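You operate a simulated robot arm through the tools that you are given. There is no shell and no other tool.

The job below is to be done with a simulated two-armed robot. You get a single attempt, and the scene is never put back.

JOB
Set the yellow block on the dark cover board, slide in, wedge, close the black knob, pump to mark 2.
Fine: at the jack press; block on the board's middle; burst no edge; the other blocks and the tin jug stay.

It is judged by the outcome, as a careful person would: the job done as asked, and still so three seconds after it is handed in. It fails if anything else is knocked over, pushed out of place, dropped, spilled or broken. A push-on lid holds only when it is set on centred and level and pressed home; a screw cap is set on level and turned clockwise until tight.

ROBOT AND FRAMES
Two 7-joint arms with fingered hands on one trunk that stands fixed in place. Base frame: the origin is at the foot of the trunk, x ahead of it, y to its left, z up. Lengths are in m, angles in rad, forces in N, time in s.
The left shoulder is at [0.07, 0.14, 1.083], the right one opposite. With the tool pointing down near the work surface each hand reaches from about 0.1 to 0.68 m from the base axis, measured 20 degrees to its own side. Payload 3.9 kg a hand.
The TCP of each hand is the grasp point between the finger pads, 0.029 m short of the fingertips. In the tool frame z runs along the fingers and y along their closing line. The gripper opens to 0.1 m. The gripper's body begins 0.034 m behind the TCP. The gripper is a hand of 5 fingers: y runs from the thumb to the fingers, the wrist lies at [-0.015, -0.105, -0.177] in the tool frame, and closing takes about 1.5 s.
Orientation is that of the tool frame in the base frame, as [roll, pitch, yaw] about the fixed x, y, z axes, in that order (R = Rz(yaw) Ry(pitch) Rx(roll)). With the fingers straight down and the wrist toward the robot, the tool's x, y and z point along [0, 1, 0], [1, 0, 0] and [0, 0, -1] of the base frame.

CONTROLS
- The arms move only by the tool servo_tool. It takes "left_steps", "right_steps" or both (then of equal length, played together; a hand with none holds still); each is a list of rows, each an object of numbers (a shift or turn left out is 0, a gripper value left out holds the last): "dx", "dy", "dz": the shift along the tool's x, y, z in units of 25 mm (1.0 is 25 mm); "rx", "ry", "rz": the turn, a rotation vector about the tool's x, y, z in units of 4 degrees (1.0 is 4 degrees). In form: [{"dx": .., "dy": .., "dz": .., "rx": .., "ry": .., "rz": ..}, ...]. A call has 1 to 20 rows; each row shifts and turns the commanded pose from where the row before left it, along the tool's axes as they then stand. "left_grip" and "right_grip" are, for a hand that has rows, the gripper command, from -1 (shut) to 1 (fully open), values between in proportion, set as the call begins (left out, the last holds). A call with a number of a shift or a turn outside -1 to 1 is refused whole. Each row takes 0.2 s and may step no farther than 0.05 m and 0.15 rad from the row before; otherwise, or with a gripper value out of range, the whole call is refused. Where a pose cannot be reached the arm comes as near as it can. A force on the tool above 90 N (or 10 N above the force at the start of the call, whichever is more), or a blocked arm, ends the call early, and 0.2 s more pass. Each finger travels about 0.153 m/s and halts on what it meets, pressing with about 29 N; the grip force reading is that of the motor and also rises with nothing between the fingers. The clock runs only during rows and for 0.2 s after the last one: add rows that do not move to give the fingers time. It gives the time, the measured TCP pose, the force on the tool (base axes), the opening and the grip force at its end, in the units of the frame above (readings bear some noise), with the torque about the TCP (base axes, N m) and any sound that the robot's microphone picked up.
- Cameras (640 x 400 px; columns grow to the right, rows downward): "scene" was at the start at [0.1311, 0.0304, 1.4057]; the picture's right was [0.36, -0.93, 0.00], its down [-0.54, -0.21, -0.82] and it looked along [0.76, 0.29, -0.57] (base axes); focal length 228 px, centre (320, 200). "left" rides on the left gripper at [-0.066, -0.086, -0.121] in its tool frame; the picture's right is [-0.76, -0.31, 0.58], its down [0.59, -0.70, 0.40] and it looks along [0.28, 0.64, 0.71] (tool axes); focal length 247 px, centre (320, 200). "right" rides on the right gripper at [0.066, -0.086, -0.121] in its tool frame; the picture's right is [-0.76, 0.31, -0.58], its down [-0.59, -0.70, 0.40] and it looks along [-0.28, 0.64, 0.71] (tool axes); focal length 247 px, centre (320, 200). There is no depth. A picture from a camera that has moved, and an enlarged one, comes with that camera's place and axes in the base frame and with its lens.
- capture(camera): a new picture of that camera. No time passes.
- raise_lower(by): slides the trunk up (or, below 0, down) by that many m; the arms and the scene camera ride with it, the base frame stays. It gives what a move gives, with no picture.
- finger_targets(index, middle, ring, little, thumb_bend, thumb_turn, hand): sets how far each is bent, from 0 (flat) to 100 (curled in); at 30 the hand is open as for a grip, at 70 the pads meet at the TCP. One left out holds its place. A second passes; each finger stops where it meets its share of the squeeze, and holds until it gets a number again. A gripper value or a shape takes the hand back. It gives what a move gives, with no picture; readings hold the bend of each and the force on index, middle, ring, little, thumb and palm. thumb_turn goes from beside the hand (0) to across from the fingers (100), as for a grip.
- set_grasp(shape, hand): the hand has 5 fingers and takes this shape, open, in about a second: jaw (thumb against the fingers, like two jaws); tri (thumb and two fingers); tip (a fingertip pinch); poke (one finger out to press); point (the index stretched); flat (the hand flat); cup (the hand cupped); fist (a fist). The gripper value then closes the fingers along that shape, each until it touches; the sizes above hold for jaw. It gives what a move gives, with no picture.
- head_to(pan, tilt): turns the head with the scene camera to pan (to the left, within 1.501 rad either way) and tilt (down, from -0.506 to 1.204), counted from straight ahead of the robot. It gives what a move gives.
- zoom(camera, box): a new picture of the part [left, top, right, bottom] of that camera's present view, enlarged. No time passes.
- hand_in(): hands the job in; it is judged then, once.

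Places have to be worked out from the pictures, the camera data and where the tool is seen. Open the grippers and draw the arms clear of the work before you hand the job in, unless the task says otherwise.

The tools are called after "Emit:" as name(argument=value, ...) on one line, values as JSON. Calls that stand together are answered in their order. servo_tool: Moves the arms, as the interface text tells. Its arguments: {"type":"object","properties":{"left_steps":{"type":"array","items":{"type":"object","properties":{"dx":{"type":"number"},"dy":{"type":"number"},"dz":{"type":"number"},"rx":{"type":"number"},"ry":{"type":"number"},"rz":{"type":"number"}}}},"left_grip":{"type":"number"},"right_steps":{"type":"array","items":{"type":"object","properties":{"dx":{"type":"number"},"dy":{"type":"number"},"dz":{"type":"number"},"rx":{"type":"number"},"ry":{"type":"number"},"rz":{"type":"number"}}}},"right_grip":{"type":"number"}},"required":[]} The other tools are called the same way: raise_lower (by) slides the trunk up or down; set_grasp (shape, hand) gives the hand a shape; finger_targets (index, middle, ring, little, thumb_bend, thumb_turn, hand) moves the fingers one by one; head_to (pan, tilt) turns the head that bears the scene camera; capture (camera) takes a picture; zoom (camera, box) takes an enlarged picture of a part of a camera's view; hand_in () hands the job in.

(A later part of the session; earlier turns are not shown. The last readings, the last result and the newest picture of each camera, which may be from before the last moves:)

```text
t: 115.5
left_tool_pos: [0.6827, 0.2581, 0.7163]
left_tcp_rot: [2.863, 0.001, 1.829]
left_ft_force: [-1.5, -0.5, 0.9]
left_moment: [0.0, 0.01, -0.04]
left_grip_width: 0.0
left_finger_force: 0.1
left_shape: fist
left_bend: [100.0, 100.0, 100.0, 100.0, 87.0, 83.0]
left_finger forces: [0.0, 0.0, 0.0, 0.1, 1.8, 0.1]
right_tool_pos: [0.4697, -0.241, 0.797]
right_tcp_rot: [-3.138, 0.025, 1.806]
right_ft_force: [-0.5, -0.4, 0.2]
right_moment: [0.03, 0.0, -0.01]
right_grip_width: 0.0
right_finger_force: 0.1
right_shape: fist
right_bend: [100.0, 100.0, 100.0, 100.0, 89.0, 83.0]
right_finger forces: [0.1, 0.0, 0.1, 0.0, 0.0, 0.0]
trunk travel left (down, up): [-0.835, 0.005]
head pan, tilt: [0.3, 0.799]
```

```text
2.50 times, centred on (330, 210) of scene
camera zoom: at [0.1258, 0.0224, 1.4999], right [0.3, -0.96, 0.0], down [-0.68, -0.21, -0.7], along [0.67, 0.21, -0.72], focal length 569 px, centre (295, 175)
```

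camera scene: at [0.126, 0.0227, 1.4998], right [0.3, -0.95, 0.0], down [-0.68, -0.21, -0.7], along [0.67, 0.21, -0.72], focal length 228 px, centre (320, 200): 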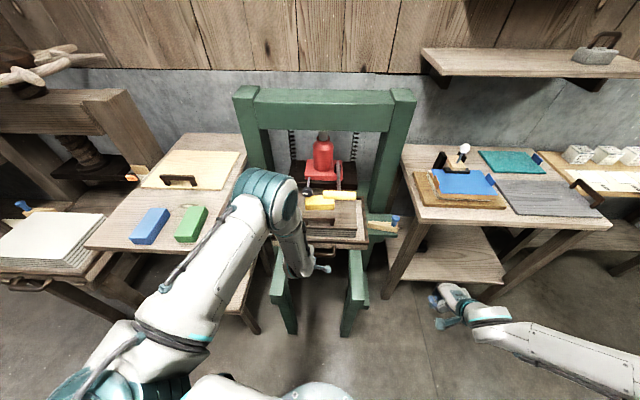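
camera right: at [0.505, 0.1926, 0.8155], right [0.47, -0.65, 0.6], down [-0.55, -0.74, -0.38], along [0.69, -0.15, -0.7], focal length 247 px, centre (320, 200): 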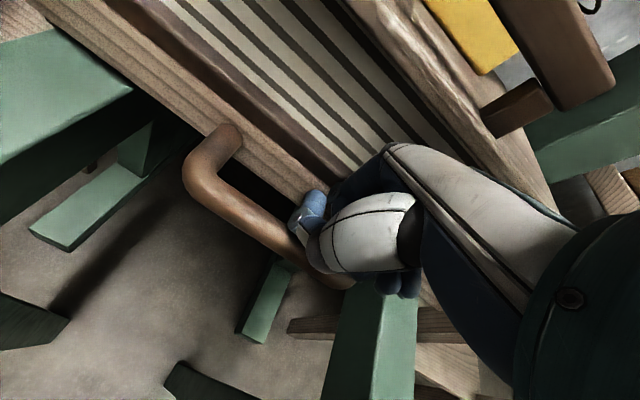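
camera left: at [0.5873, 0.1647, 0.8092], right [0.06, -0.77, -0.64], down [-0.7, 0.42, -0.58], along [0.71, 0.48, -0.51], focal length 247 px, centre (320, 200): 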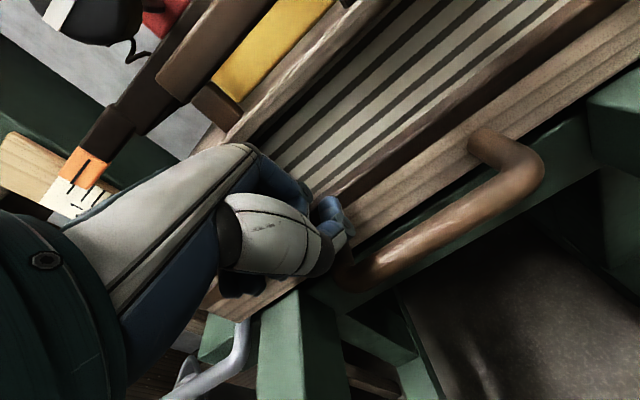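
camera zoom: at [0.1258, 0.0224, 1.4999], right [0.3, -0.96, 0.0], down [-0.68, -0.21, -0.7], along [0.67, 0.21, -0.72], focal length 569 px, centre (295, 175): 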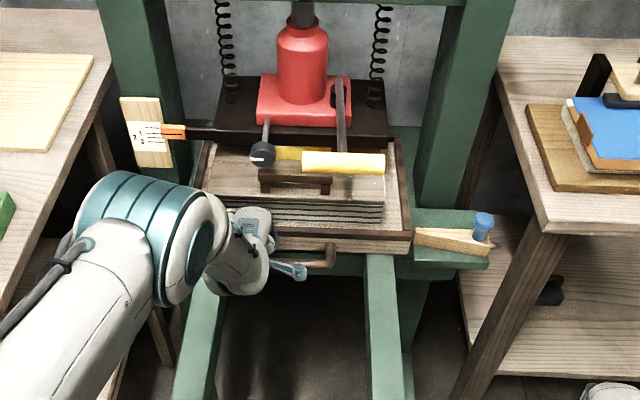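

Tray in ~28 cm, approaching the wedge line. I continue to the stop, watching for a rise in force.

Emit:
servo_tool(left_steps=[{"dy": 0.192, "dz": 0.055}, {"dy": 0.192, "dz": 0.055}, {"dy": 0.192, "dz": 0.055}, {"dy": 0.192, "dz": 0.055}, {}])

Emit:
servo_tool(left_steps=[{"dy": 0.192, "dz": 0.055}, {"dy": 0.192, "dz": 0.055}, {}])

Emit:
capture(camera="left")

Emit:
zoom(camera="scene", box=[240, 130, 420, 290])

```text
t: 116.7
left_tool_pos: [0.6998, 0.2623, 0.7157]
left_tcp_rot: [2.863, -0.001, 1.828]
left_ft_force: [-0.1, 0.3, -0.1]
left_moment: [0.02, 0.01, 0.02]
left_grip_width: 0.0
left_finger_force: 0.1
left_shape: fist
left_bend: [100.0, 100.0, 100.0, 100.0, 87.0, 84.0]
left_finger forces: [0.0, 0.0, 0.0, 0.0, 0.4, 0.1]
right_tool_pos: [0.471, -0.2402, 0.7964]
right_tcp_rot: [-3.139, 0.024, 1.806]
right_ft_force: [1.0, 0.5, 1.2]
right_moment: [-0.01, -0.01, -0.02]
right_grip_width: 0.0002
right_finger_force: 0.1
right_shape: fist
right_bend: [100.0, 100.0, 100.0, 100.0, 89.0, 83.0]
right_finger forces: [0.0, 0.0, 0.0, 0.1, 0.1, 0.0]
trunk travel left (down, up): [-0.835, 0.005]
head pan, tilt: [0.3, 0.799]
```

```text
t: 117.5
left_tool_pos: [0.7119, 0.2644, 0.7159]
left_tcp_rot: [2.86, 0.0, 1.83]
left_ft_force: [0.4, 0.5, 0.0]
left_moment: [-0.03, -0.02, -0.02]
left_grip_width: 0.0
left_finger_force: 0.0
left_shape: fist
left_bend: [100.0, 100.0, 100.0, 100.0, 87.0, 84.0]
left_finger forces: [0.0, 0.1, 0.0, 0.0, 0.1, 0.0]
right_tool_pos: [0.47, -0.2407, 0.7959]
right_tcp_rot: [-3.139, 0.024, 1.806]
right_ft_force: [-0.8, 0.4, 1.4]
right_moment: [-0.02, 0.0, 0.0]
right_grip_width: 0.0
right_finger_force: 0.0
right_shape: fist
right_bend: [100.0, 100.0, 100.0, 100.0, 89.0, 83.0]
right_finger forces: [0.0, 0.1, 0.0, 0.0, 0.0, 0.0]
trunk travel left (down, up): [-0.835, 0.005]
head pan, tilt: [0.3, 0.799]
```

```text
taken
camera left: at [0.6161, 0.1718, 0.8084], right [0.06, -0.77, -0.64], down [-0.7, 0.42, -0.58], along [0.71, 0.48, -0.51], focal length 247 px, centre (320, 200)
```

left: 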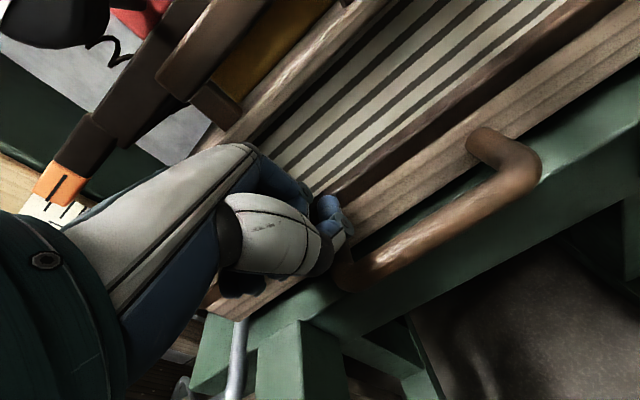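

```text
2.50 times, centred on (330, 210) of scene
camera zoom: at [0.1259, 0.0225, 1.4998], right [0.3, -0.96, 0.0], down [-0.68, -0.21, -0.7], along [0.67, 0.21, -0.72], focal length 569 px, centre (295, 175)
```

zoom: 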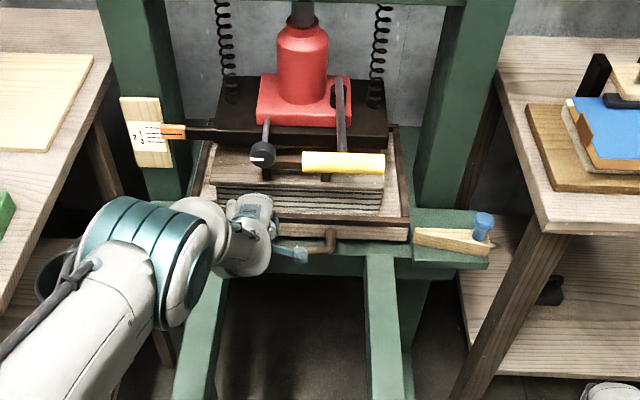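

Tray in ~31 cm with no stop yet; I go on in small steps.

Emit:
servo_tool(left_steps=[{"dy": 0.192, "dz": 0.055}, {"dy": 0.192, "dz": 0.055}, {"dy": 0.192, "dz": 0.055}, {}])

Emit:
servo_tool(left_steps=[{"dy": 0.192, "dz": 0.055}, {"dy": 0.192, "dz": 0.055}, {}])

Emit:
capture(camera="left")

Emit:
zoom(camera="scene", box=[240, 130, 420, 290])

```text
t: 118.5
left_tool_pos: [0.7242, 0.2685, 0.716]
left_tcp_rot: [2.861, 0.001, 1.828]
left_ft_force: [-7.8, -2.1, 3.4]
left_moment: [0.0, 0.03, -0.15]
left_grip_width: 0.0
left_finger_force: 0.1
left_shape: fist
left_bend: [100.0, 100.0, 100.0, 100.0, 85.0, 84.0]
left_finger forces: [0.1, 0.0, 0.0, 0.0, 8.0, 0.0]
right_tool_pos: [0.4696, -0.2404, 0.7967]
right_tcp_rot: [-3.142, 0.025, 1.807]
right_ft_force: [-0.7, -0.5, -0.5]
right_moment: [-0.01, -0.01, 0.01]
right_grip_width: 0.0
right_finger_force: 0.0
right_shape: fist
right_bend: [100.0, 100.0, 100.0, 100.0, 89.0, 83.0]
right_finger forces: [0.1, 0.0, 0.0, 0.0, 0.0, 0.0]
trunk travel left (down, up): [-0.835, 0.005]
head pan, tilt: [0.3, 0.799]
```

```text
t: 119.3
left_tool_pos: [0.7316, 0.2695, 0.7181]
left_tcp_rot: [2.86, 0.001, 1.829]
left_ft_force: [-22.5, -5.7, 9.5]
left_moment: [-0.17, 0.19, -0.39]
left_grip_width: 0.0
left_finger_force: 0.0
left_shape: fist
left_bend: [100.0, 100.0, 100.0, 100.0, 75.0, 84.0]
left_finger forces: [0.0, 0.1, 0.0, 0.0, 23.6, 0.0]
right_tool_pos: [0.4699, -0.2409, 0.7972]
right_tcp_rot: [3.14, 0.025, 1.806]
right_ft_force: [-0.5, -0.4, 0.6]
right_moment: [0.02, -0.01, -0.03]
right_grip_width: 0.0002
right_finger_force: 0.2
right_shape: fist
right_bend: [100.0, 100.0, 100.0, 100.0, 89.0, 83.0]
right_finger forces: [0.0, 0.0, 0.0, 0.0, 0.0, 0.0]
trunk travel left (down, up): [-0.835, 0.005]
head pan, tilt: [0.3, 0.799]
```

```text
taken
camera left: at [0.6368, 0.1774, 0.8103], right [0.06, -0.77, -0.64], down [-0.7, 0.43, -0.58], along [0.72, 0.48, -0.51], focal length 247 px, centre (320, 200)
```

left: 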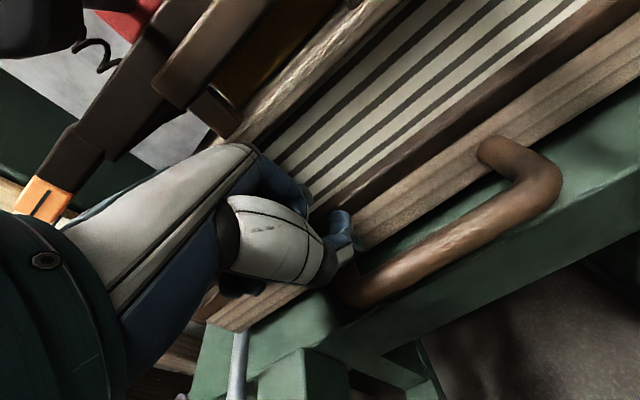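

```text
2.50 times, centred on (330, 210) of scene
camera zoom: at [0.1207, 0.0212, 1.5004], right [0.3, -0.96, 0.0], down [-0.68, -0.21, -0.7], along [0.67, 0.21, -0.71], focal length 569 px, centre (295, 175)
```

zoom: 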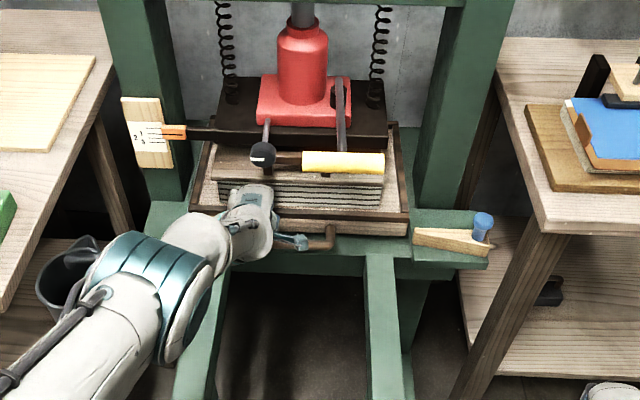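

Force rose to ~22 N: the tray is at its inner stop. I back the left fist off a little and look at the wedge region from the right camera.

Emit:
servo_tool(left_steps=[{"dy": -0.24, "dz": -0.069}, {"dy": -0.38, "dz": -0.11}, {"dy": -0.48, "dz": -0.138}, {"dy": -0.48, "dz": -0.138}, {"dy": -0.48, "dz": -0.138}, {}])

Emit:
capture(camera="right")

Emit:
zoom(camera="scene", box=[300, 170, 420, 260])

```text
t: 120.7
left_tool_pos: [0.6824, 0.2571, 0.7149]
left_tcp_rot: [2.861, 0.0, 1.83]
left_ft_force: [0.7, 0.5, 0.4]
left_moment: [0.01, 0.0, -0.02]
left_grip_width: 0.0001
left_finger_force: 0.0
left_shape: fist
left_bend: [100.0, 100.0, 100.0, 100.0, 86.0, 84.0]
left_finger forces: [0.0, 0.0, 0.1, 0.0, 0.1, 0.1]
right_tool_pos: [0.4717, -0.2398, 0.7965]
right_tcp_rot: [-3.14, 0.026, 1.806]
right_ft_force: [0.5, 0.4, 0.0]
right_moment: [0.03, 0.0, -0.03]
right_grip_width: 0.0
right_finger_force: 0.0
right_shape: fist
right_bend: [100.0, 100.0, 100.0, 100.0, 89.0, 83.0]
right_finger forces: [0.0, 0.0, 0.0, 0.1, 0.0, 0.0]
trunk travel left (down, up): [-0.835, 0.005]
head pan, tilt: [0.3, 0.799]
```

```text
taken
camera right: at [0.3723, -0.1935, 0.9143], right [0.47, -0.65, 0.59], down [-0.54, -0.75, -0.38], along [0.69, -0.14, -0.71], focal length 247 px, centre (320, 200)
```

right: 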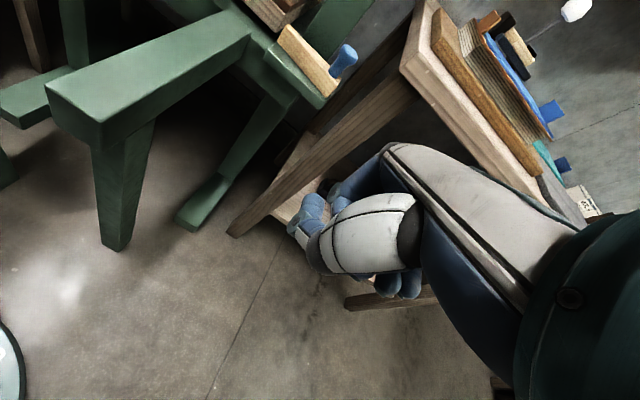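

```text
4.44 times, centred on (360, 215) of scene
camera zoom: at [0.1264, 0.0227, 1.4998], right [0.3, -0.96, 0.0], down [-0.69, -0.21, -0.7], along [0.67, 0.21, -0.72], focal length 1012 px, centre (142, 133)
```

zoom: 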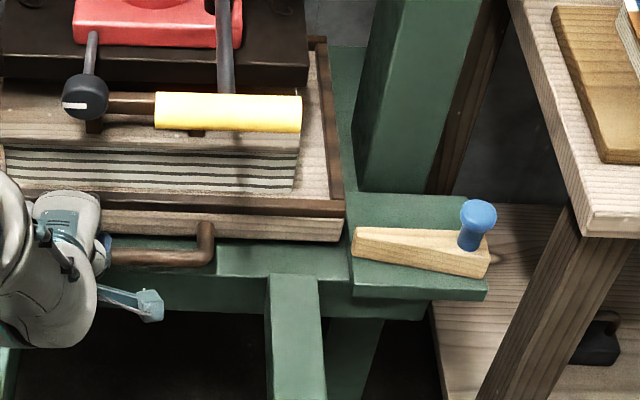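

The wedge lies just in front of the tray's front line, flat side toward the tray, knob at ≈ (0.817, −0.100, 0.748). I'll do it with the right hand, trunk lowered. First the left hand retreats the way it came and goes up.

Emit:
servo_tool(left_steps=[{"dy": -0.88, "dz": -0.25}, {"dy": -0.88, "dz": -0.25}, {"dy": -0.88, "dz": -0.25}, {"dy": -0.88, "dz": -0.25}, {"dy": -0.88, "dz": -0.25}, {"dy": -0.88, "dz": -0.25}, {"dy": -0.88, "dz": -0.25}, {"dx": 0.92}, {"dx": 0.92}, {"dx": 0.92}, {"dx": 0.92}, {"dx": 0.92}, {"rx": 1}, {"rx": 1}, {"rx": 1}, {"rx": 1}, {}])

Emit:
servo_tool(left_steps=[{"dz": -0.9}, {"dz": -0.9}, {"dz": -0.9}, {"dz": -0.9}, {"dz": -0.9}, {"dz": -0.9}, {"dz": -0.9}, {"dz": -0.9}, {"dz": -0.9}, {"dz": -0.9}, {"dz": -0.9}, {"dz": -0.9}, {}], right_steps=[{"dz": -0.9}, {"dz": -0.9}, {"dz": -0.9}, {"dz": -0.9}, {"dz": -0.9}, {"dz": -0.9}, {"dz": -0.9}, {"dz": -0.9}, {"dz": -0.9}, {"dz": -0.9}, {"dz": -0.9}, {"dz": -0.9}, {}])

Emit:
capture(camera="scene")

```text
t: 124.3
left_tool_pos: [0.4986, 0.329, 0.7136]
left_tcp_rot: [3.14, -0.001, 1.829]
left_ft_force: [0.2, 1.2, 0.3]
left_moment: [0.0, 0.01, -0.03]
left_grip_width: 0.0001
left_finger_force: 0.0
left_shape: fist
left_bend: [100.0, 100.0, 100.0, 100.0, 86.0, 84.0]
left_finger forces: [0.0, 0.1, 0.0, 0.1, 0.0, 0.0]
right_tool_pos: [0.4709, -0.2403, 0.7966]
right_tcp_rot: [-3.138, 0.025, 1.805]
right_ft_force: [-0.5, 0.1, -0.1]
right_moment: [0.03, 0.01, 0.03]
right_grip_width: 0.0002
right_finger_force: 0.2
right_shape: fist
right_bend: [100.0, 100.0, 100.0, 100.0, 89.0, 83.0]
right_finger forces: [0.0, 0.0, 0.0, 0.0, 0.1, 0.0]
trunk travel left (down, up): [-0.835, 0.005]
head pan, tilt: [0.3, 0.799]
```

```text
t: 127.1
left_tool_pos: [0.4992, 0.3278, 0.9833]
left_tcp_rot: [-3.14, 0.0, 1.83]
left_ft_force: [0.3, 0.1, 0.6]
left_moment: [0.01, 0.04, 0.01]
left_grip_width: 0.0
left_finger_force: 0.1
left_shape: fist
left_bend: [100.0, 100.0, 100.0, 100.0, 86.0, 84.0]
left_finger forces: [0.0, 0.1, 0.0, 0.0, 0.1, 0.1]
right_tool_pos: [0.4698, -0.2354, 1.0671]
right_tcp_rot: [-3.139, 0.025, 1.805]
right_ft_force: [-0.2, -1.0, -1.8]
right_moment: [-0.01, 0.0, 0.0]
right_grip_width: 0.0001
right_finger_force: 0.0
right_shape: fist
right_bend: [100.0, 100.0, 100.0, 100.0, 89.0, 83.0]
right_finger forces: [0.0, 0.0, 0.1, 0.0, 0.0, 0.1]
trunk travel left (down, up): [-0.835, 0.005]
head pan, tilt: [0.3, 0.799]
```

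```text
taken
camera scene: at [0.1267, 0.0229, 1.4997], right [0.3, -0.96, 0.0], down [-0.69, -0.21, -0.7], along [0.67, 0.21, -0.72], focal length 228 px, centre (320, 200)
```

scene: 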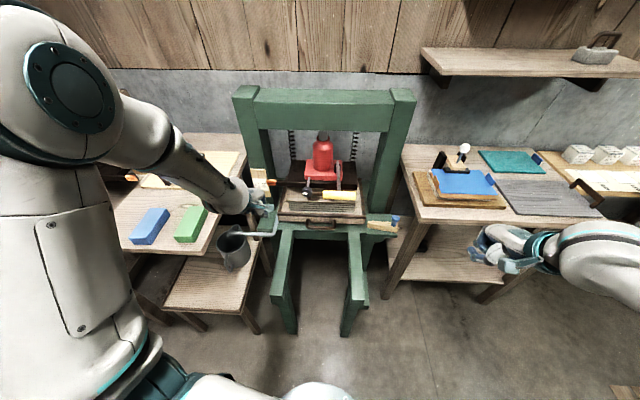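

Now I lower the trunk by 0.22 m so the right arm can reach forward at ledge height, and set the right hand to a fingertip-pinch shape.

Emit:
raise_lower(by=-0.22)

Emit:
set_grasp(hand="right", shape="tri")

Emit:
head_to(pan=-0.15, tilt=0.55)

Emit:
capture(camera="scene")

Emit:
capture(camera="right")

```text
t: 129.4
left_tool_pos: [0.4987, 0.3268, 0.764]
left_tcp_rot: [3.141, -0.001, 1.827]
left_ft_force: [-0.1, -0.4, -0.1]
left_moment: [0.03, 0.0, -0.03]
left_grip_width: 0.0
left_finger_force: 0.0
left_shape: fist
left_bend: [100.0, 100.0, 100.0, 100.0, 86.0, 84.0]
left_finger forces: [0.0, 0.1, 0.1, 0.0, 0.0, 0.0]
right_tool_pos: [0.47, -0.2363, 0.8464]
right_tcp_rot: [-3.141, 0.024, 1.807]
right_ft_force: [0.2, -0.1, 0.1]
right_moment: [-0.03, 0.06, 0.0]
right_grip_width: 0.0002
right_finger_force: 0.2
right_shape: fist
right_bend: [100.0, 100.0, 100.0, 100.0, 89.0, 83.0]
right_finger forces: [0.0, 0.1, 0.0, 0.1, 0.0, 0.0]
trunk travel left (down, up): [-0.615, 0.225]
head pan, tilt: [0.3, 0.799]
```

```text
t: 130.3
left_tool_pos: [0.4994, 0.3278, 0.7648]
left_tcp_rot: [-3.141, 0.0, 1.829]
left_ft_force: [0.2, 0.4, -0.6]
left_moment: [0.03, -0.01, 0.02]
left_grip_width: 0.0001
left_finger_force: 0.1
left_shape: fist
left_bend: [100.0, 100.0, 100.0, 100.0, 86.0, 84.0]
left_finger forces: [0.0, 0.1, 0.1, 0.0, 0.1, 0.0]
right_tool_pos: [0.4702, -0.2357, 0.8466]
right_tcp_rot: [-3.14, 0.025, 1.806]
right_ft_force: [-0.5, -0.8, -0.1]
right_moment: [-0.03, -0.01, -0.02]
right_grip_width: 0.0996
right_finger_force: 0.1
right_shape: tri
right_bend: [30.0, 30.0, 99.0, 99.0, 30.0, 97.0]
right_finger forces: [0.1, 0.1, 0.0, 0.1, 0.1, 0.0]
trunk travel left (down, up): [-0.615, 0.225]
head pan, tilt: [0.3, 0.799]
```

```text
t: 131.2
left_tool_pos: [0.4997, 0.3279, 0.7637]
left_tcp_rot: [3.139, 0.0, 1.829]
left_ft_force: [0.3, 0.7, -0.9]
left_moment: [0.01, 0.0, 0.0]
left_grip_width: 0.0
left_finger_force: 0.0
left_shape: fist
left_bend: [100.0, 100.0, 100.0, 100.0, 86.0, 84.0]
left_finger forces: [0.0, 0.1, 0.1, 0.0, 0.0, 0.1]
right_tool_pos: [0.4702, -0.2354, 0.8471]
right_tcp_rot: [-3.139, 0.024, 1.807]
right_ft_force: [-0.2, -0.5, 0.1]
right_moment: [0.03, 0.02, -0.02]
right_grip_width: 0.0997
right_finger_force: 0.1
right_shape: tri
right_bend: [30.0, 30.0, 99.0, 99.0, 30.0, 97.0]
right_finger forces: [0.0, 0.1, 0.0, 0.1, 0.0, 0.0]
trunk travel left (down, up): [-0.615, 0.225]
head pan, tilt: [-0.15, 0.55]
```

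```text
taken
camera scene: at [0.1378, -0.0146, 1.3012], right [-0.15, -0.99, 0.0], down [-0.52, 0.08, -0.85], along [0.84, -0.13, -0.52], focal length 228 px, centre (320, 200)
```

scene: 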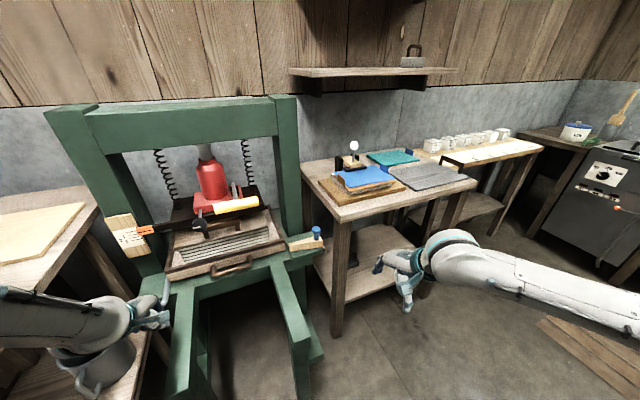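

```text
taken
camera right: at [0.3713, -0.1895, 0.9644], right [0.47, -0.65, 0.59], down [-0.54, -0.75, -0.38], along [0.69, -0.14, -0.71], focal length 247 px, centre (320, 200)
```

right: 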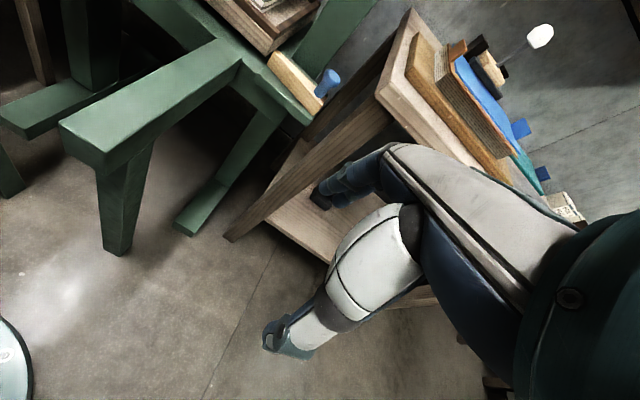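

Good view. I zoom on wedge and tray front from here.

Emit:
zoom(camera="scene", box=[160, 190, 340, 300])

Emit:
zoom(camera="scene", box=[260, 215, 340, 265])

```text
3.56 times, centred on (250, 245) of scene
camera zoom: at [0.1378, -0.0146, 1.3012], right [-0.15, -0.99, 0.0], down [-0.52, 0.08, -0.85], along [0.84, -0.13, -0.52], focal length 810 px, centre (569, 40)
```

zoom: 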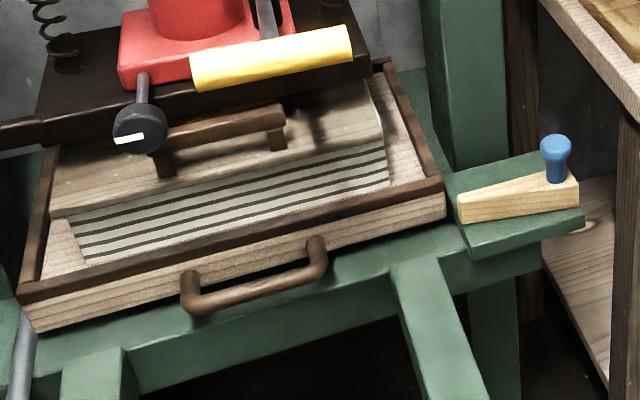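

```text
8.00 times, centred on (300, 240) of scene
camera zoom: at [0.1378, -0.0146, 1.3012], right [-0.15, -0.99, 0.0], down [-0.52, 0.08, -0.85], along [0.84, -0.13, -0.52], focal length 1822 px, centre (480, -120)
```

zoom: 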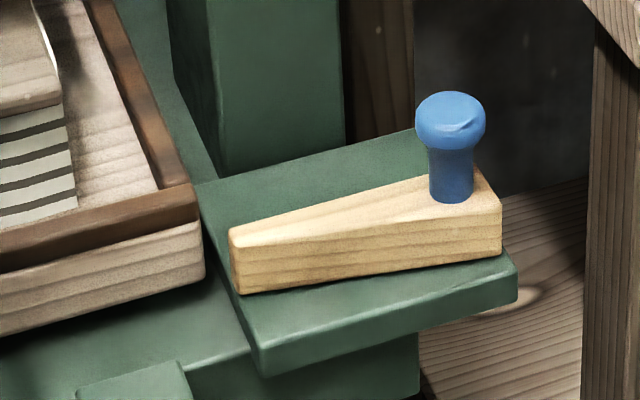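

I need the right table's true height/edge for clearance; I zoom on its corner and leg.

Emit:
zoom(camera="scene", box=[280, 150, 400, 240])

Emit:
zoom(camera="right", box=[250, 0, 450, 120])

```text
4.44 times, centred on (340, 195) of scene
camera zoom: at [0.1378, -0.0146, 1.3012], right [-0.15, -0.99, 0.0], down [-0.52, 0.08, -0.85], along [0.84, -0.13, -0.52], focal length 1012 px, centre (231, 222)
```

zoom: 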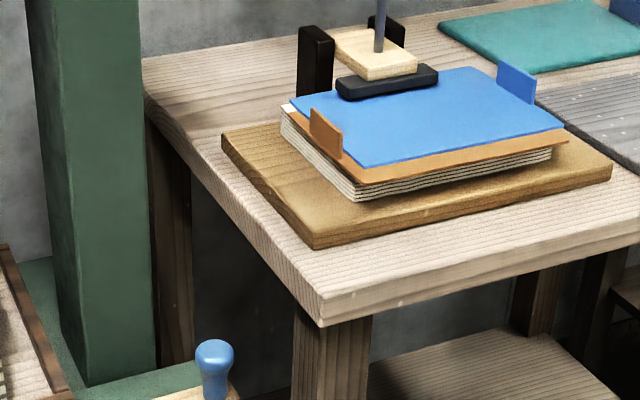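

```text
3.20 times, centred on (350, 60) of right
camera zoom: at [0.3713, -0.1895, 0.9644], right [0.47, -0.65, 0.59], down [-0.54, -0.75, -0.38], along [0.69, -0.14, -0.71], focal length 790 px, centre (224, 648)
```

zoom: 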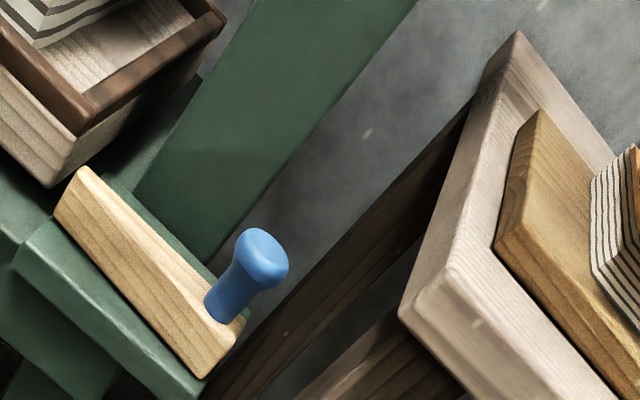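

Two-view triangulation: right table corner ≈ (0.752, −0.178, 0.844), wedge-knob cap ≈ (0.820, −0.101, 0.743) with ~4 cm gap to the table edge. I move the right hand forward at height and turn it so thumb is left, fingers right.

Emit:
servo_tool(right_steps=[{"dx": 0.4, "dy": 0.86, "dz": -0.32}, {"dx": 0.4, "dy": 0.86, "dz": -0.32}, {"dx": 0.4, "dy": 0.86, "dz": -0.32}, {"dx": 0.4, "dy": 0.86, "dz": -0.32}, {"dx": 0.4, "dy": 0.86, "dz": -0.32}, {"dx": 0.4, "dy": 0.86, "dz": -0.32}, {"dx": 0.4, "dy": 0.86, "dz": -0.32}, {}])

Emit:
servo_tool(right_steps=[{"rz": 1}, {"rz": 1}, {"rz": 1}, {"rz": 1}, {"rz": 1}, {"rz": 1}, {"rz": 1}, {"rz": 1}, {"rz": 1}, {"rz": 1}, {"rz": 1}, {"rz": 1}, {"rz": 1}, {"rz": 1}, {"rz": 1}, {"rz": 1}, {"rz": 1}, {"rz": 1}, {"rz": 1}, {"rz": 1}])

Emit:
capture(camera="scene")

```text
t: 133.1
left_tool_pos: [0.4987, 0.3274, 0.7636]
left_tcp_rot: [-3.14, 0.001, 1.831]
left_ft_force: [0.8, 0.6, -0.6]
left_moment: [-0.01, -0.03, -0.02]
left_grip_width: 0.0
left_finger_force: 0.1
left_shape: fist
left_bend: [100.0, 100.0, 100.0, 100.0, 86.0, 84.0]
left_finger forces: [0.0, 0.1, 0.0, 0.0, 0.0, 0.0]
right_tool_pos: [0.6001, -0.1321, 0.9013]
right_tcp_rot: [-3.14, 0.023, 1.806]
right_ft_force: [-0.3, -1.0, 0.7]
right_moment: [0.02, -0.01, -0.04]
right_grip_width: 0.1
right_finger_force: 0.0
right_shape: tri
right_bend: [30.0, 30.0, 99.0, 99.0, 30.0, 98.0]
right_finger forces: [0.0, 0.0, 0.0, 0.0, 0.0, 0.0]
trunk travel left (down, up): [-0.615, 0.225]
head pan, tilt: [-0.15, 0.55]
```

```text
t: 137.2
left_tool_pos: [0.5001, 0.3267, 0.7634]
left_tcp_rot: [3.141, 0.001, 1.829]
left_ft_force: [0.2, -0.1, 0.2]
left_moment: [0.0, 0.01, -0.04]
left_grip_width: 0.0
left_finger_force: 0.1
left_shape: fist
left_bend: [100.0, 100.0, 100.0, 100.0, 86.0, 84.0]
left_finger forces: [0.1, 0.0, 0.0, 0.1, 0.0, 0.0]
right_tool_pos: [0.6045, -0.1438, 0.9166]
right_tcp_rot: [-3.115, -0.042, 0.377]
right_ft_force: [0.6, 0.4, -0.2]
right_moment: [0.01, 0.02, -0.02]
right_grip_width: 0.0998
right_finger_force: 0.0
right_shape: tri
right_bend: [30.0, 30.0, 99.0, 99.0, 30.0, 98.0]
right_finger forces: [0.1, 0.0, 0.1, 0.0, 0.1, 0.0]
trunk travel left (down, up): [-0.615, 0.225]
head pan, tilt: [-0.15, 0.55]
```

```text
taken
camera scene: at [0.138, -0.0148, 1.3012], right [-0.15, -0.99, 0.0], down [-0.52, 0.08, -0.85], along [0.84, -0.13, -0.52], focal length 228 px, centre (320, 200)
```

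scene: 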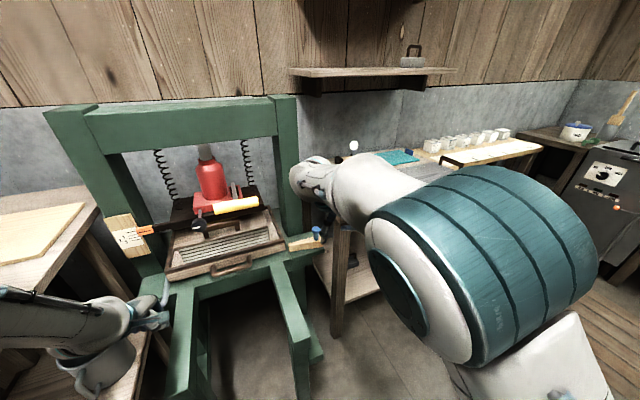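

The turn is nearly complete. I do the remaining yaw and then pitch the fingers forward.

Emit:
servo_tool(right_steps=[{"rz": 1}, {"rz": 1}, {"rz": 1}, {"rz": 1}, {"ry": 1}, {"ry": 1}, {"ry": 1}, {"ry": 1}, {"ry": 1}, {"ry": 1}, {"ry": 1}, {}])

Emit:
capture(camera="scene")

Emit:
capture(camera="right")

```text
t: 139.8
left_tool_pos: [0.4996, 0.3259, 0.7638]
left_tcp_rot: [-3.141, -0.001, 1.829]
left_ft_force: [0.3, -0.9, -0.4]
left_moment: [-0.01, -0.03, 0.03]
left_grip_width: 0.0001
left_finger_force: 0.0
left_shape: fist
left_bend: [100.0, 100.0, 100.0, 100.0, 86.0, 84.0]
left_finger forces: [0.0, 0.0, 0.1, 0.0, 0.0, 0.0]
right_tool_pos: [0.6023, -0.1425, 0.9041]
right_tcp_rot: [-3.114, -0.495, 0.09]
right_ft_force: [-0.8, -1.2, 1.1]
right_moment: [-0.01, 0.01, -0.01]
right_grip_width: 0.0996
right_finger_force: 0.0
right_shape: tri
right_bend: [30.0, 30.0, 99.0, 99.0, 30.0, 98.0]
right_finger forces: [0.0, 0.0, 0.0, 0.1, 0.1, 0.1]
trunk travel left (down, up): [-0.615, 0.225]
head pan, tilt: [-0.15, 0.55]
```

```text
taken
camera scene: at [0.138, -0.0147, 1.3012], right [-0.15, -0.99, 0.0], down [-0.52, 0.08, -0.85], along [0.84, -0.13, -0.52], focal length 228 px, centre (320, 200)
```

scene: 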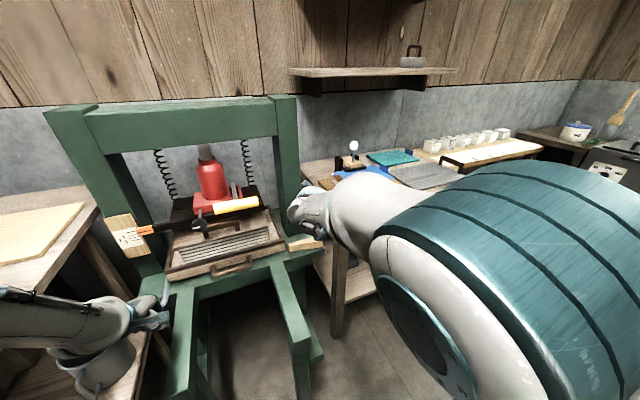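

```text
taken
camera right: at [0.5941, -0.0607, 1.0423], right [-0.9, -0.41, 0.14], down [-0.4, 0.68, -0.61], along [0.15, -0.61, -0.78], focal length 247 px, centre (320, 200)
```

right: 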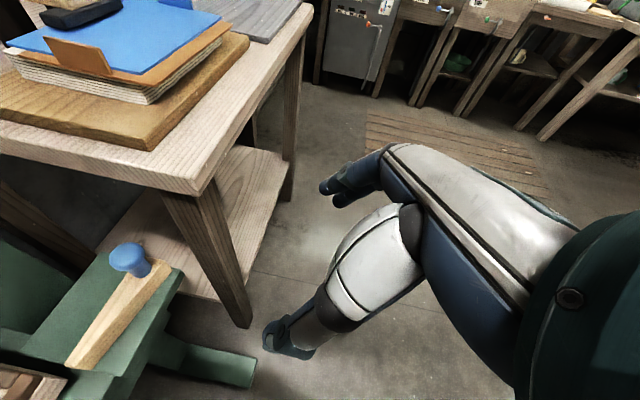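

The orientation is coming along well. I raise the left hand (so the trunk can go lower without it touching the rail) while continuing to pitch the right hand forward.

Emit:
servo_tool(left_steps=[{"dz": -0.9}, {"dz": -0.9}, {"dz": -0.9}, {"dz": -0.9}, {"dz": -0.9}, {"dz": -0.9}, {"dz": -0.9}, {"dz": -0.9}, {}, {}, {}], right_steps=[{"rx": 0.58, "rz": -1.0}, {"rx": 0.58, "rz": -1.0}, {"ry": 1}, {"ry": 1}, {"ry": 1}, {"ry": 1}, {"ry": 1}, {"ry": 1}, {"ry": 1}, {"ry": 1}, {}])

Emit:
raise_lower(by=-0.13)

Emit:
capture(camera="scene")

Emit:
capture(camera="right")

```text
t: 142.2
left_tool_pos: [0.4985, 0.3274, 0.938]
left_tcp_rot: [3.141, 0.0, 1.828]
left_ft_force: [0.1, 0.0, 0.0]
left_moment: [0.04, -0.02, 0.02]
left_grip_width: 0.0
left_finger_force: 0.1
left_shape: fist
left_bend: [100.0, 100.0, 100.0, 100.0, 86.0, 84.0]
left_finger forces: [0.1, 0.0, 0.0, 0.1, 0.1, 0.1]
left hand out of reach, approached as far as the arm can: row 4, 5
right_tool_pos: [0.6456, -0.1493, 1.0357]
right_tcp_rot: [-3.106, -1.038, 0.264]
right_ft_force: [-0.4, 0.6, 0.8]
right_moment: [0.0, -0.03, 0.01]
right_grip_width: 0.0998
right_finger_force: 0.1
right_shape: tri
right_bend: [30.0, 30.0, 99.0, 99.0, 30.0, 98.0]
right_finger forces: [0.0, 0.0, 0.1, 0.0, 0.1, 0.0]
right hand out of reach, approached as far as the arm can: row 6, 7, 8, 9, 10
trunk travel left (down, up): [-0.615, 0.225]
head pan, tilt: [-0.15, 0.55]
```

```text
t: 143.8
left_tool_pos: [0.4975, 0.3278, 0.8083]
left_tcp_rot: [3.141, 0.0, 1.829]
left_ft_force: [0.5, -0.8, 0.7]
left_moment: [0.0, 0.01, -0.02]
left_grip_width: 0.0001
left_finger_force: 0.1
left_shape: fist
left_bend: [100.0, 100.0, 100.0, 100.0, 86.0, 84.0]
left_finger forces: [0.1, 0.0, 0.0, 0.1, 0.0, 0.1]
right_tool_pos: [0.6467, -0.1521, 0.9031]
right_tcp_rot: [-3.107, -1.032, 0.257]
right_ft_force: [0.1, 0.0, 0.2]
right_moment: [0.02, -0.02, -0.02]
right_grip_width: 0.0999
right_finger_force: 0.1
right_shape: tri
right_bend: [30.0, 30.0, 99.0, 99.0, 30.0, 98.0]
right_finger forces: [0.0, 0.1, 0.0, 0.1, 0.1, 0.0]
trunk travel left (down, up): [-0.485, 0.355]
head pan, tilt: [-0.15, 0.55]
```

```text
taken
camera scene: at [0.1376, -0.0148, 1.1713], right [-0.15, -0.99, 0.0], down [-0.52, 0.08, -0.85], along [0.84, -0.13, -0.52], focal length 228 px, centre (320, 200)
```

scene: 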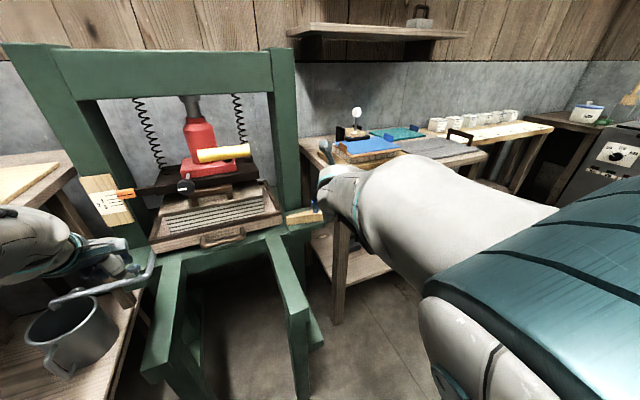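

```text
taken
camera right: at [0.5557, -0.0926, 1.0209], right [-0.76, -0.54, -0.36], down [-0.17, 0.7, -0.7], along [0.63, -0.47, -0.62], focal length 247 px, centre (320, 200)
```

right: 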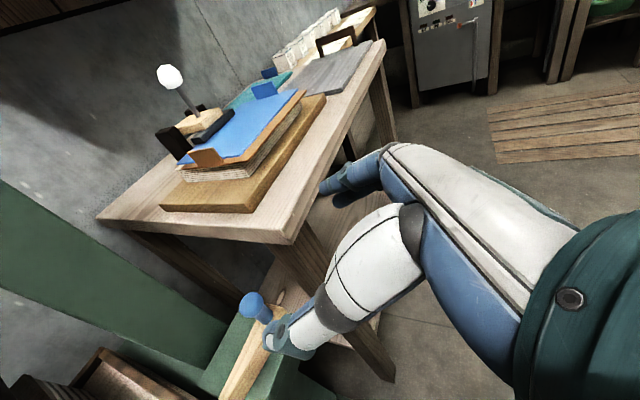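

Right hand is oriented well (fingers forward/down, thumb left). I move it to a stand-off point ~12 cm before the wedge knob with a narrower opening and look.

Emit:
servo_tool(right_steps=[{"dx": -0.4, "dy": -0.15, "dz": 0.75}, {"dx": -0.4, "dy": -0.15, "dz": 0.75}, {"dx": -0.4, "dy": -0.15, "dz": 0.75}, {"dx": -0.4, "dy": -0.15, "dz": 0.75}, {"dx": -0.4, "dy": -0.15, "dz": 0.75}, {"dx": -0.4, "dy": -0.15, "dz": 0.75}, {}], right_grip=0.1)

Emit:
capture(camera="right")

Emit:
capture(camera="scene")

Emit:
zoom(camera="scene", box=[250, 160, 410, 270])

```text
t: 145.6
left_tool_pos: [0.4981, 0.3279, 0.8088]
left_tcp_rot: [-3.14, 0.002, 1.83]
left_ft_force: [-0.3, -0.2, 0.9]
left_moment: [-0.05, -0.01, 0.0]
left_grip_width: 0.0
left_finger_force: 0.0
left_shape: fist
left_bend: [100.0, 100.0, 100.0, 100.0, 86.0, 84.0]
left_finger forces: [0.0, 0.0, 0.1, 0.1, 0.0, 0.0]
right_tool_pos: [0.7372, -0.1472, 0.8749]
right_tcp_rot: [-3.015, -1.053, 0.145]
right_ft_force: [-0.6, -0.1, 0.2]
right_moment: [0.01, -0.03, 0.02]
right_grip_width: 0.0555
right_finger_force: 0.1
right_shape: tri
right_bend: [39.0, 40.0, 99.0, 99.0, 30.0, 100.0]
right_finger forces: [0.0, 0.1, 0.0, 0.0, 0.0, 0.0]
right hand out of reach, approached as far as the arm can: row 1, 2, 3, 4, 5, 6
trunk travel left (down, up): [-0.485, 0.355]
head pan, tilt: [-0.15, 0.55]
stopped in row 7 (right hand): the arm was blocked; the commanded pose is now the measured one
```

```text
taken
camera right: at [0.6473, -0.0906, 0.9958], right [-0.77, -0.5, -0.39], down [-0.13, 0.73, -0.67], along [0.62, -0.46, -0.64], focal length 247 px, centre (320, 200)
```

right: 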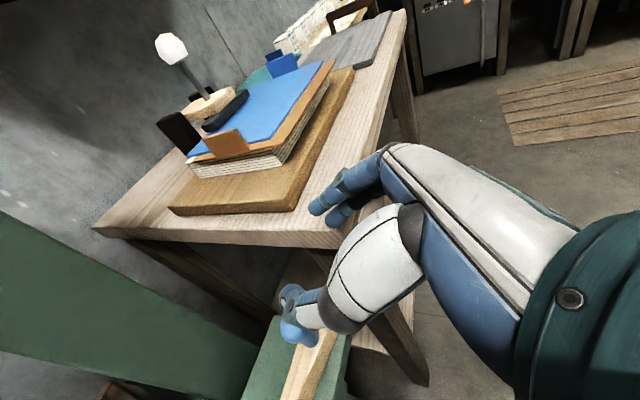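

```text
taken
camera scene: at [0.138, -0.0151, 1.1712], right [-0.15, -0.99, 0.0], down [-0.52, 0.08, -0.85], along [0.84, -0.13, -0.52], focal length 228 px, centre (320, 200)
```

scene: 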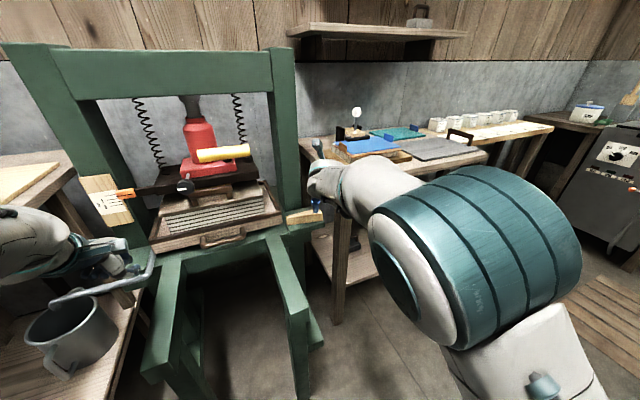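

```text
3.64 times, centred on (330, 215) of scene
camera zoom: at [0.138, -0.0151, 1.1712], right [-0.15, -0.99, 0.0], down [-0.52, 0.08, -0.85], along [0.84, -0.13, -0.52], focal length 828 px, centre (284, 146)
```

zoom: 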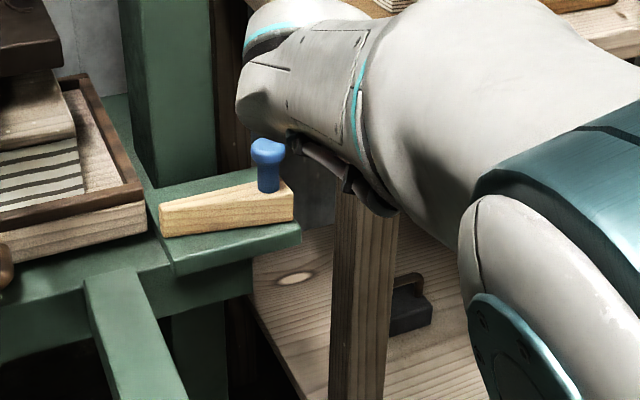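

The handshake-type orientation is against the wrist's limits. The natural posture is fingers down/forward with the hand axis along the forearm, so I'll pinch the knob front-to-back instead. First I back off and undo the turn.

Emit:
servo_tool(right_steps=[{"dz": -0.8}, {"dz": -0.8}, {"dz": -0.8}, {"dz": -0.8}, {"ry": -1}, {"ry": -1}, {"ry": -1}, {"ry": -1}, {"ry": -1}, {"ry": -1}, {"ry": -1}, {"ry": -1}, {"ry": -1}, {"ry": -1}, {"ry": -1}, {"ry": -1}, {"ry": -1}, {"ry": -1}, {"ry": -1}, {}])

Emit:
capture(camera="scene")

```text
t: 149.8
left_tool_pos: [0.4983, 0.3278, 0.8083]
left_tcp_rot: [-3.141, 0.0, 1.829]
left_ft_force: [0.2, -0.7, 0.1]
left_moment: [0.02, 0.0, 0.01]
left_grip_width: 0.0002
left_finger_force: 0.1
left_shape: fist
left_bend: [100.0, 100.0, 100.0, 100.0, 86.0, 84.0]
left_finger forces: [0.1, 0.0, 0.0, 0.0, 0.0, 0.1]
right_tool_pos: [0.6688, -0.1663, 0.914]
right_tcp_rot: [-3.087, -0.008, 0.26]
right_ft_force: [0.1, -0.5, 0.0]
right_moment: [0.0, 0.04, 0.0]
right_grip_width: 0.0551
right_finger_force: 0.0
right_shape: tri
right_bend: [39.0, 41.0, 99.0, 99.0, 30.0, 100.0]
right_finger forces: [0.0, 0.0, 0.0, 0.0, 0.0, 0.1]
trunk travel left (down, up): [-0.485, 0.355]
head pan, tilt: [-0.15, 0.55]
```

```text
taken
camera scene: at [0.1373, -0.0146, 1.1713], right [-0.15, -0.99, 0.0], down [-0.52, 0.08, -0.85], along [0.84, -0.13, -0.52], focal length 228 px, centre (320, 200)
```

scene: 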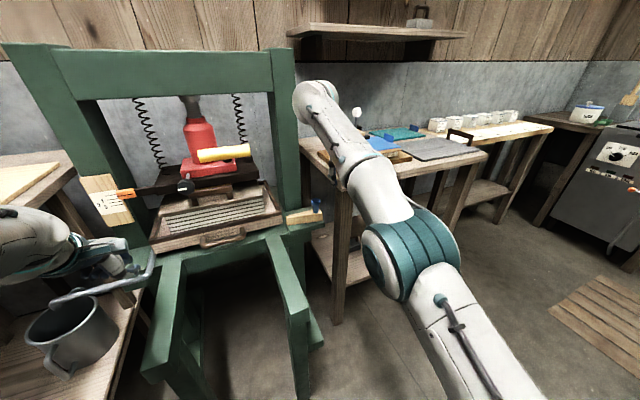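

Now I rotate the right hand back to the natural heading (y forward) in place.

Emit:
servo_tool(right_steps=[{"rz": -1}, {"rz": -1}, {"rz": -1}, {"rz": -1}, {"rz": -1}, {"rz": -1}, {"rz": -1}, {"rz": -1}, {"rz": -1}, {"rz": -1}, {"rz": -1}, {"rz": -1}, {"rz": -1}, {"rz": -1}, {"rz": -1}, {"rz": -1}, {"rz": -1}, {"rz": -1}, {"rz": -1}, {"rz": -1}])

Emit:
capture(camera="scene")

Emit:
capture(camera="right")

```text
t: 154.0
left_tool_pos: [0.4977, 0.3268, 0.8081]
left_tcp_rot: [3.141, 0.001, 1.829]
left_ft_force: [0.9, -0.2, -1.0]
left_moment: [0.0, 0.01, 0.01]
left_grip_width: 0.0
left_finger_force: 0.1
left_shape: fist
left_bend: [100.0, 100.0, 100.0, 100.0, 86.0, 84.0]
left_finger forces: [0.0, 0.0, 0.1, 0.0, 0.0, 0.0]
right_tool_pos: [0.6695, -0.1654, 0.914]
right_tcp_rot: [-3.14, -0.056, 1.658]
right_ft_force: [-0.2, 0.1, -0.1]
right_moment: [0.03, 0.01, -0.03]
right_grip_width: 0.0551
right_finger_force: 0.0
right_shape: tri
right_bend: [39.0, 41.0, 99.0, 99.0, 30.0, 100.0]
right_finger forces: [0.0, 0.1, 0.1, 0.0, 0.0, 0.1]
trunk travel left (down, up): [-0.485, 0.355]
head pan, tilt: [-0.15, 0.55]
```

```text
taken
camera scene: at [0.1379, -0.015, 1.1712], right [-0.15, -0.99, 0.0], down [-0.52, 0.08, -0.85], along [0.84, -0.13, -0.52], focal length 228 px, centre (320, 200)
```

scene: 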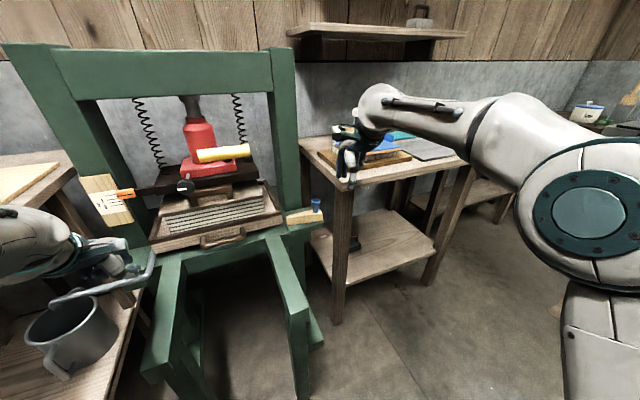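

```text
taken
camera right: at [0.5805, -0.1136, 1.0371], right [0.38, -0.76, 0.53], down [-0.65, -0.63, -0.43], along [0.66, -0.19, -0.73], focal length 247 px, centre (320, 200)
```

right: 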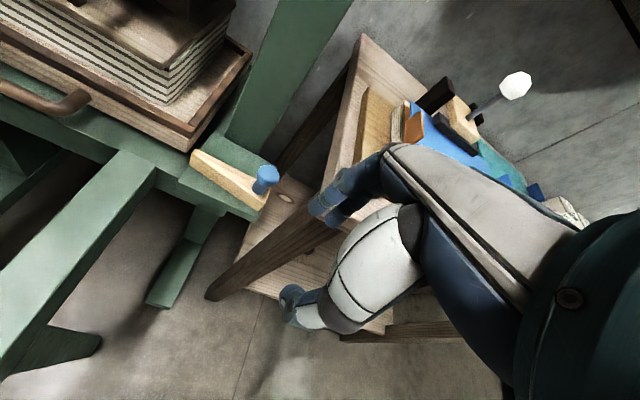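

Natural posture restored, and the camera sees knob and wedge. I open to a medium jaw, tilt the hand ~28° forward and level it.

Emit:
set_grasp(hand="right", shape="jaw")

Emit:
servo_tool(right_steps=[{"rx": -1, "ry": -0.4}, {"rx": -1, "ry": -0.4}, {"rx": -1}, {"rx": -1}, {"rx": -1}, {"rx": -1}, {"rx": -1}, {}], right_grip=0.4)

Emit:
capture(camera="right")

Emit:
zoom(camera="scene", box=[270, 70, 430, 240])

```text
t: 154.9
left_tool_pos: [0.4979, 0.3275, 0.8076]
left_tcp_rot: [3.141, 0.0, 1.828]
left_ft_force: [-0.6, -0.1, -0.2]
left_moment: [0.03, 0.03, -0.02]
left_grip_width: 0.0
left_finger_force: 0.0
left_shape: fist
left_bend: [100.0, 100.0, 100.0, 100.0, 86.0, 84.0]
left_finger forces: [0.0, 0.0, 0.0, 0.0, 0.0, 0.0]
right_tool_pos: [0.6708, -0.1648, 0.9136]
right_tcp_rot: [-3.138, -0.056, 1.656]
right_ft_force: [0.9, -0.7, -0.4]
right_moment: [-0.03, 0.03, -0.03]
right_grip_width: 0.0997
right_finger_force: 0.1
right_shape: jaw
right_bend: [30.0, 30.0, 30.0, 30.0, 30.0, 98.0]
right_finger forces: [0.1, 0.0, 0.0, 0.1, 0.0, 0.0]
trunk travel left (down, up): [-0.485, 0.355]
head pan, tilt: [-0.15, 0.55]
```

```text
t: 156.7
left_tool_pos: [0.4982, 0.3283, 0.8083]
left_tcp_rot: [-3.142, 0.002, 1.83]
left_ft_force: [-0.5, -0.1, -0.4]
left_moment: [-0.01, -0.01, 0.0]
left_grip_width: 0.0
left_finger_force: 0.1
left_shape: fist
left_bend: [100.0, 100.0, 100.0, 100.0, 86.0, 84.0]
left_finger forces: [0.0, 0.1, 0.0, 0.0, 0.0, 0.0]
right_tool_pos: [0.6704, -0.1656, 0.9135]
right_tcp_rot: [2.655, 0.001, 1.652]
right_ft_force: [0.3, 0.1, 0.1]
right_moment: [-0.02, -0.01, 0.0]
right_grip_width: 0.0701
right_finger_force: 0.1
right_shape: jaw
right_bend: [41.0, 35.0, 26.0, 40.0, 30.0, 99.0]
right_finger forces: [0.0, 0.0, 0.0, 0.0, 0.0, 0.0]
trunk travel left (down, up): [-0.485, 0.355]
head pan, tilt: [-0.15, 0.55]
```

```text
taken
camera right: at [0.5339, -0.1107, 0.9792], right [0.06, -0.75, 0.65], down [-0.39, -0.62, -0.68], along [0.92, -0.21, -0.33], focal length 247 px, centre (320, 200)
```

right: 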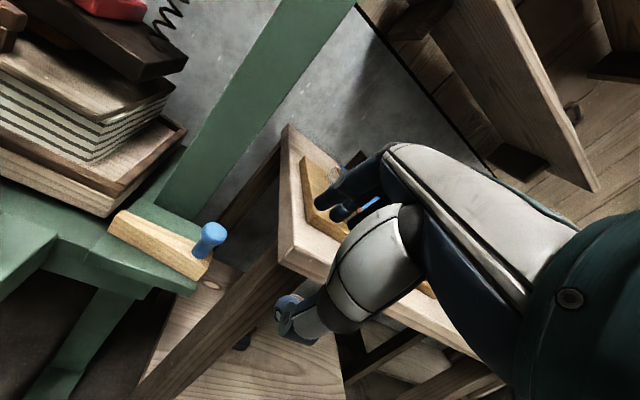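

```text
2.35 times, centred on (350, 155) of scene
camera zoom: at [0.1378, -0.0147, 1.1712], right [-0.15, -0.99, 0.0], down [-0.52, 0.08, -0.85], along [0.84, -0.13, -0.52], focal length 536 px, centre (249, 306)
```

zoom: 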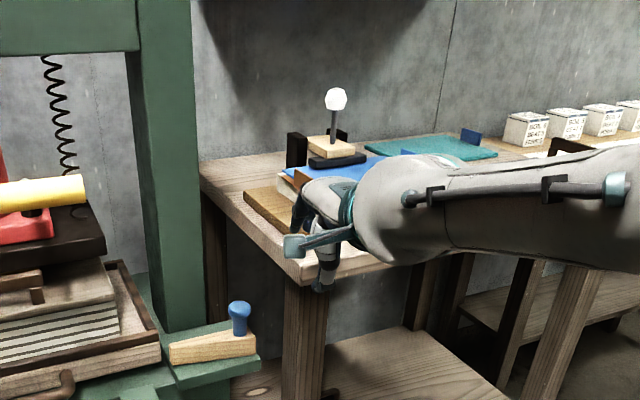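

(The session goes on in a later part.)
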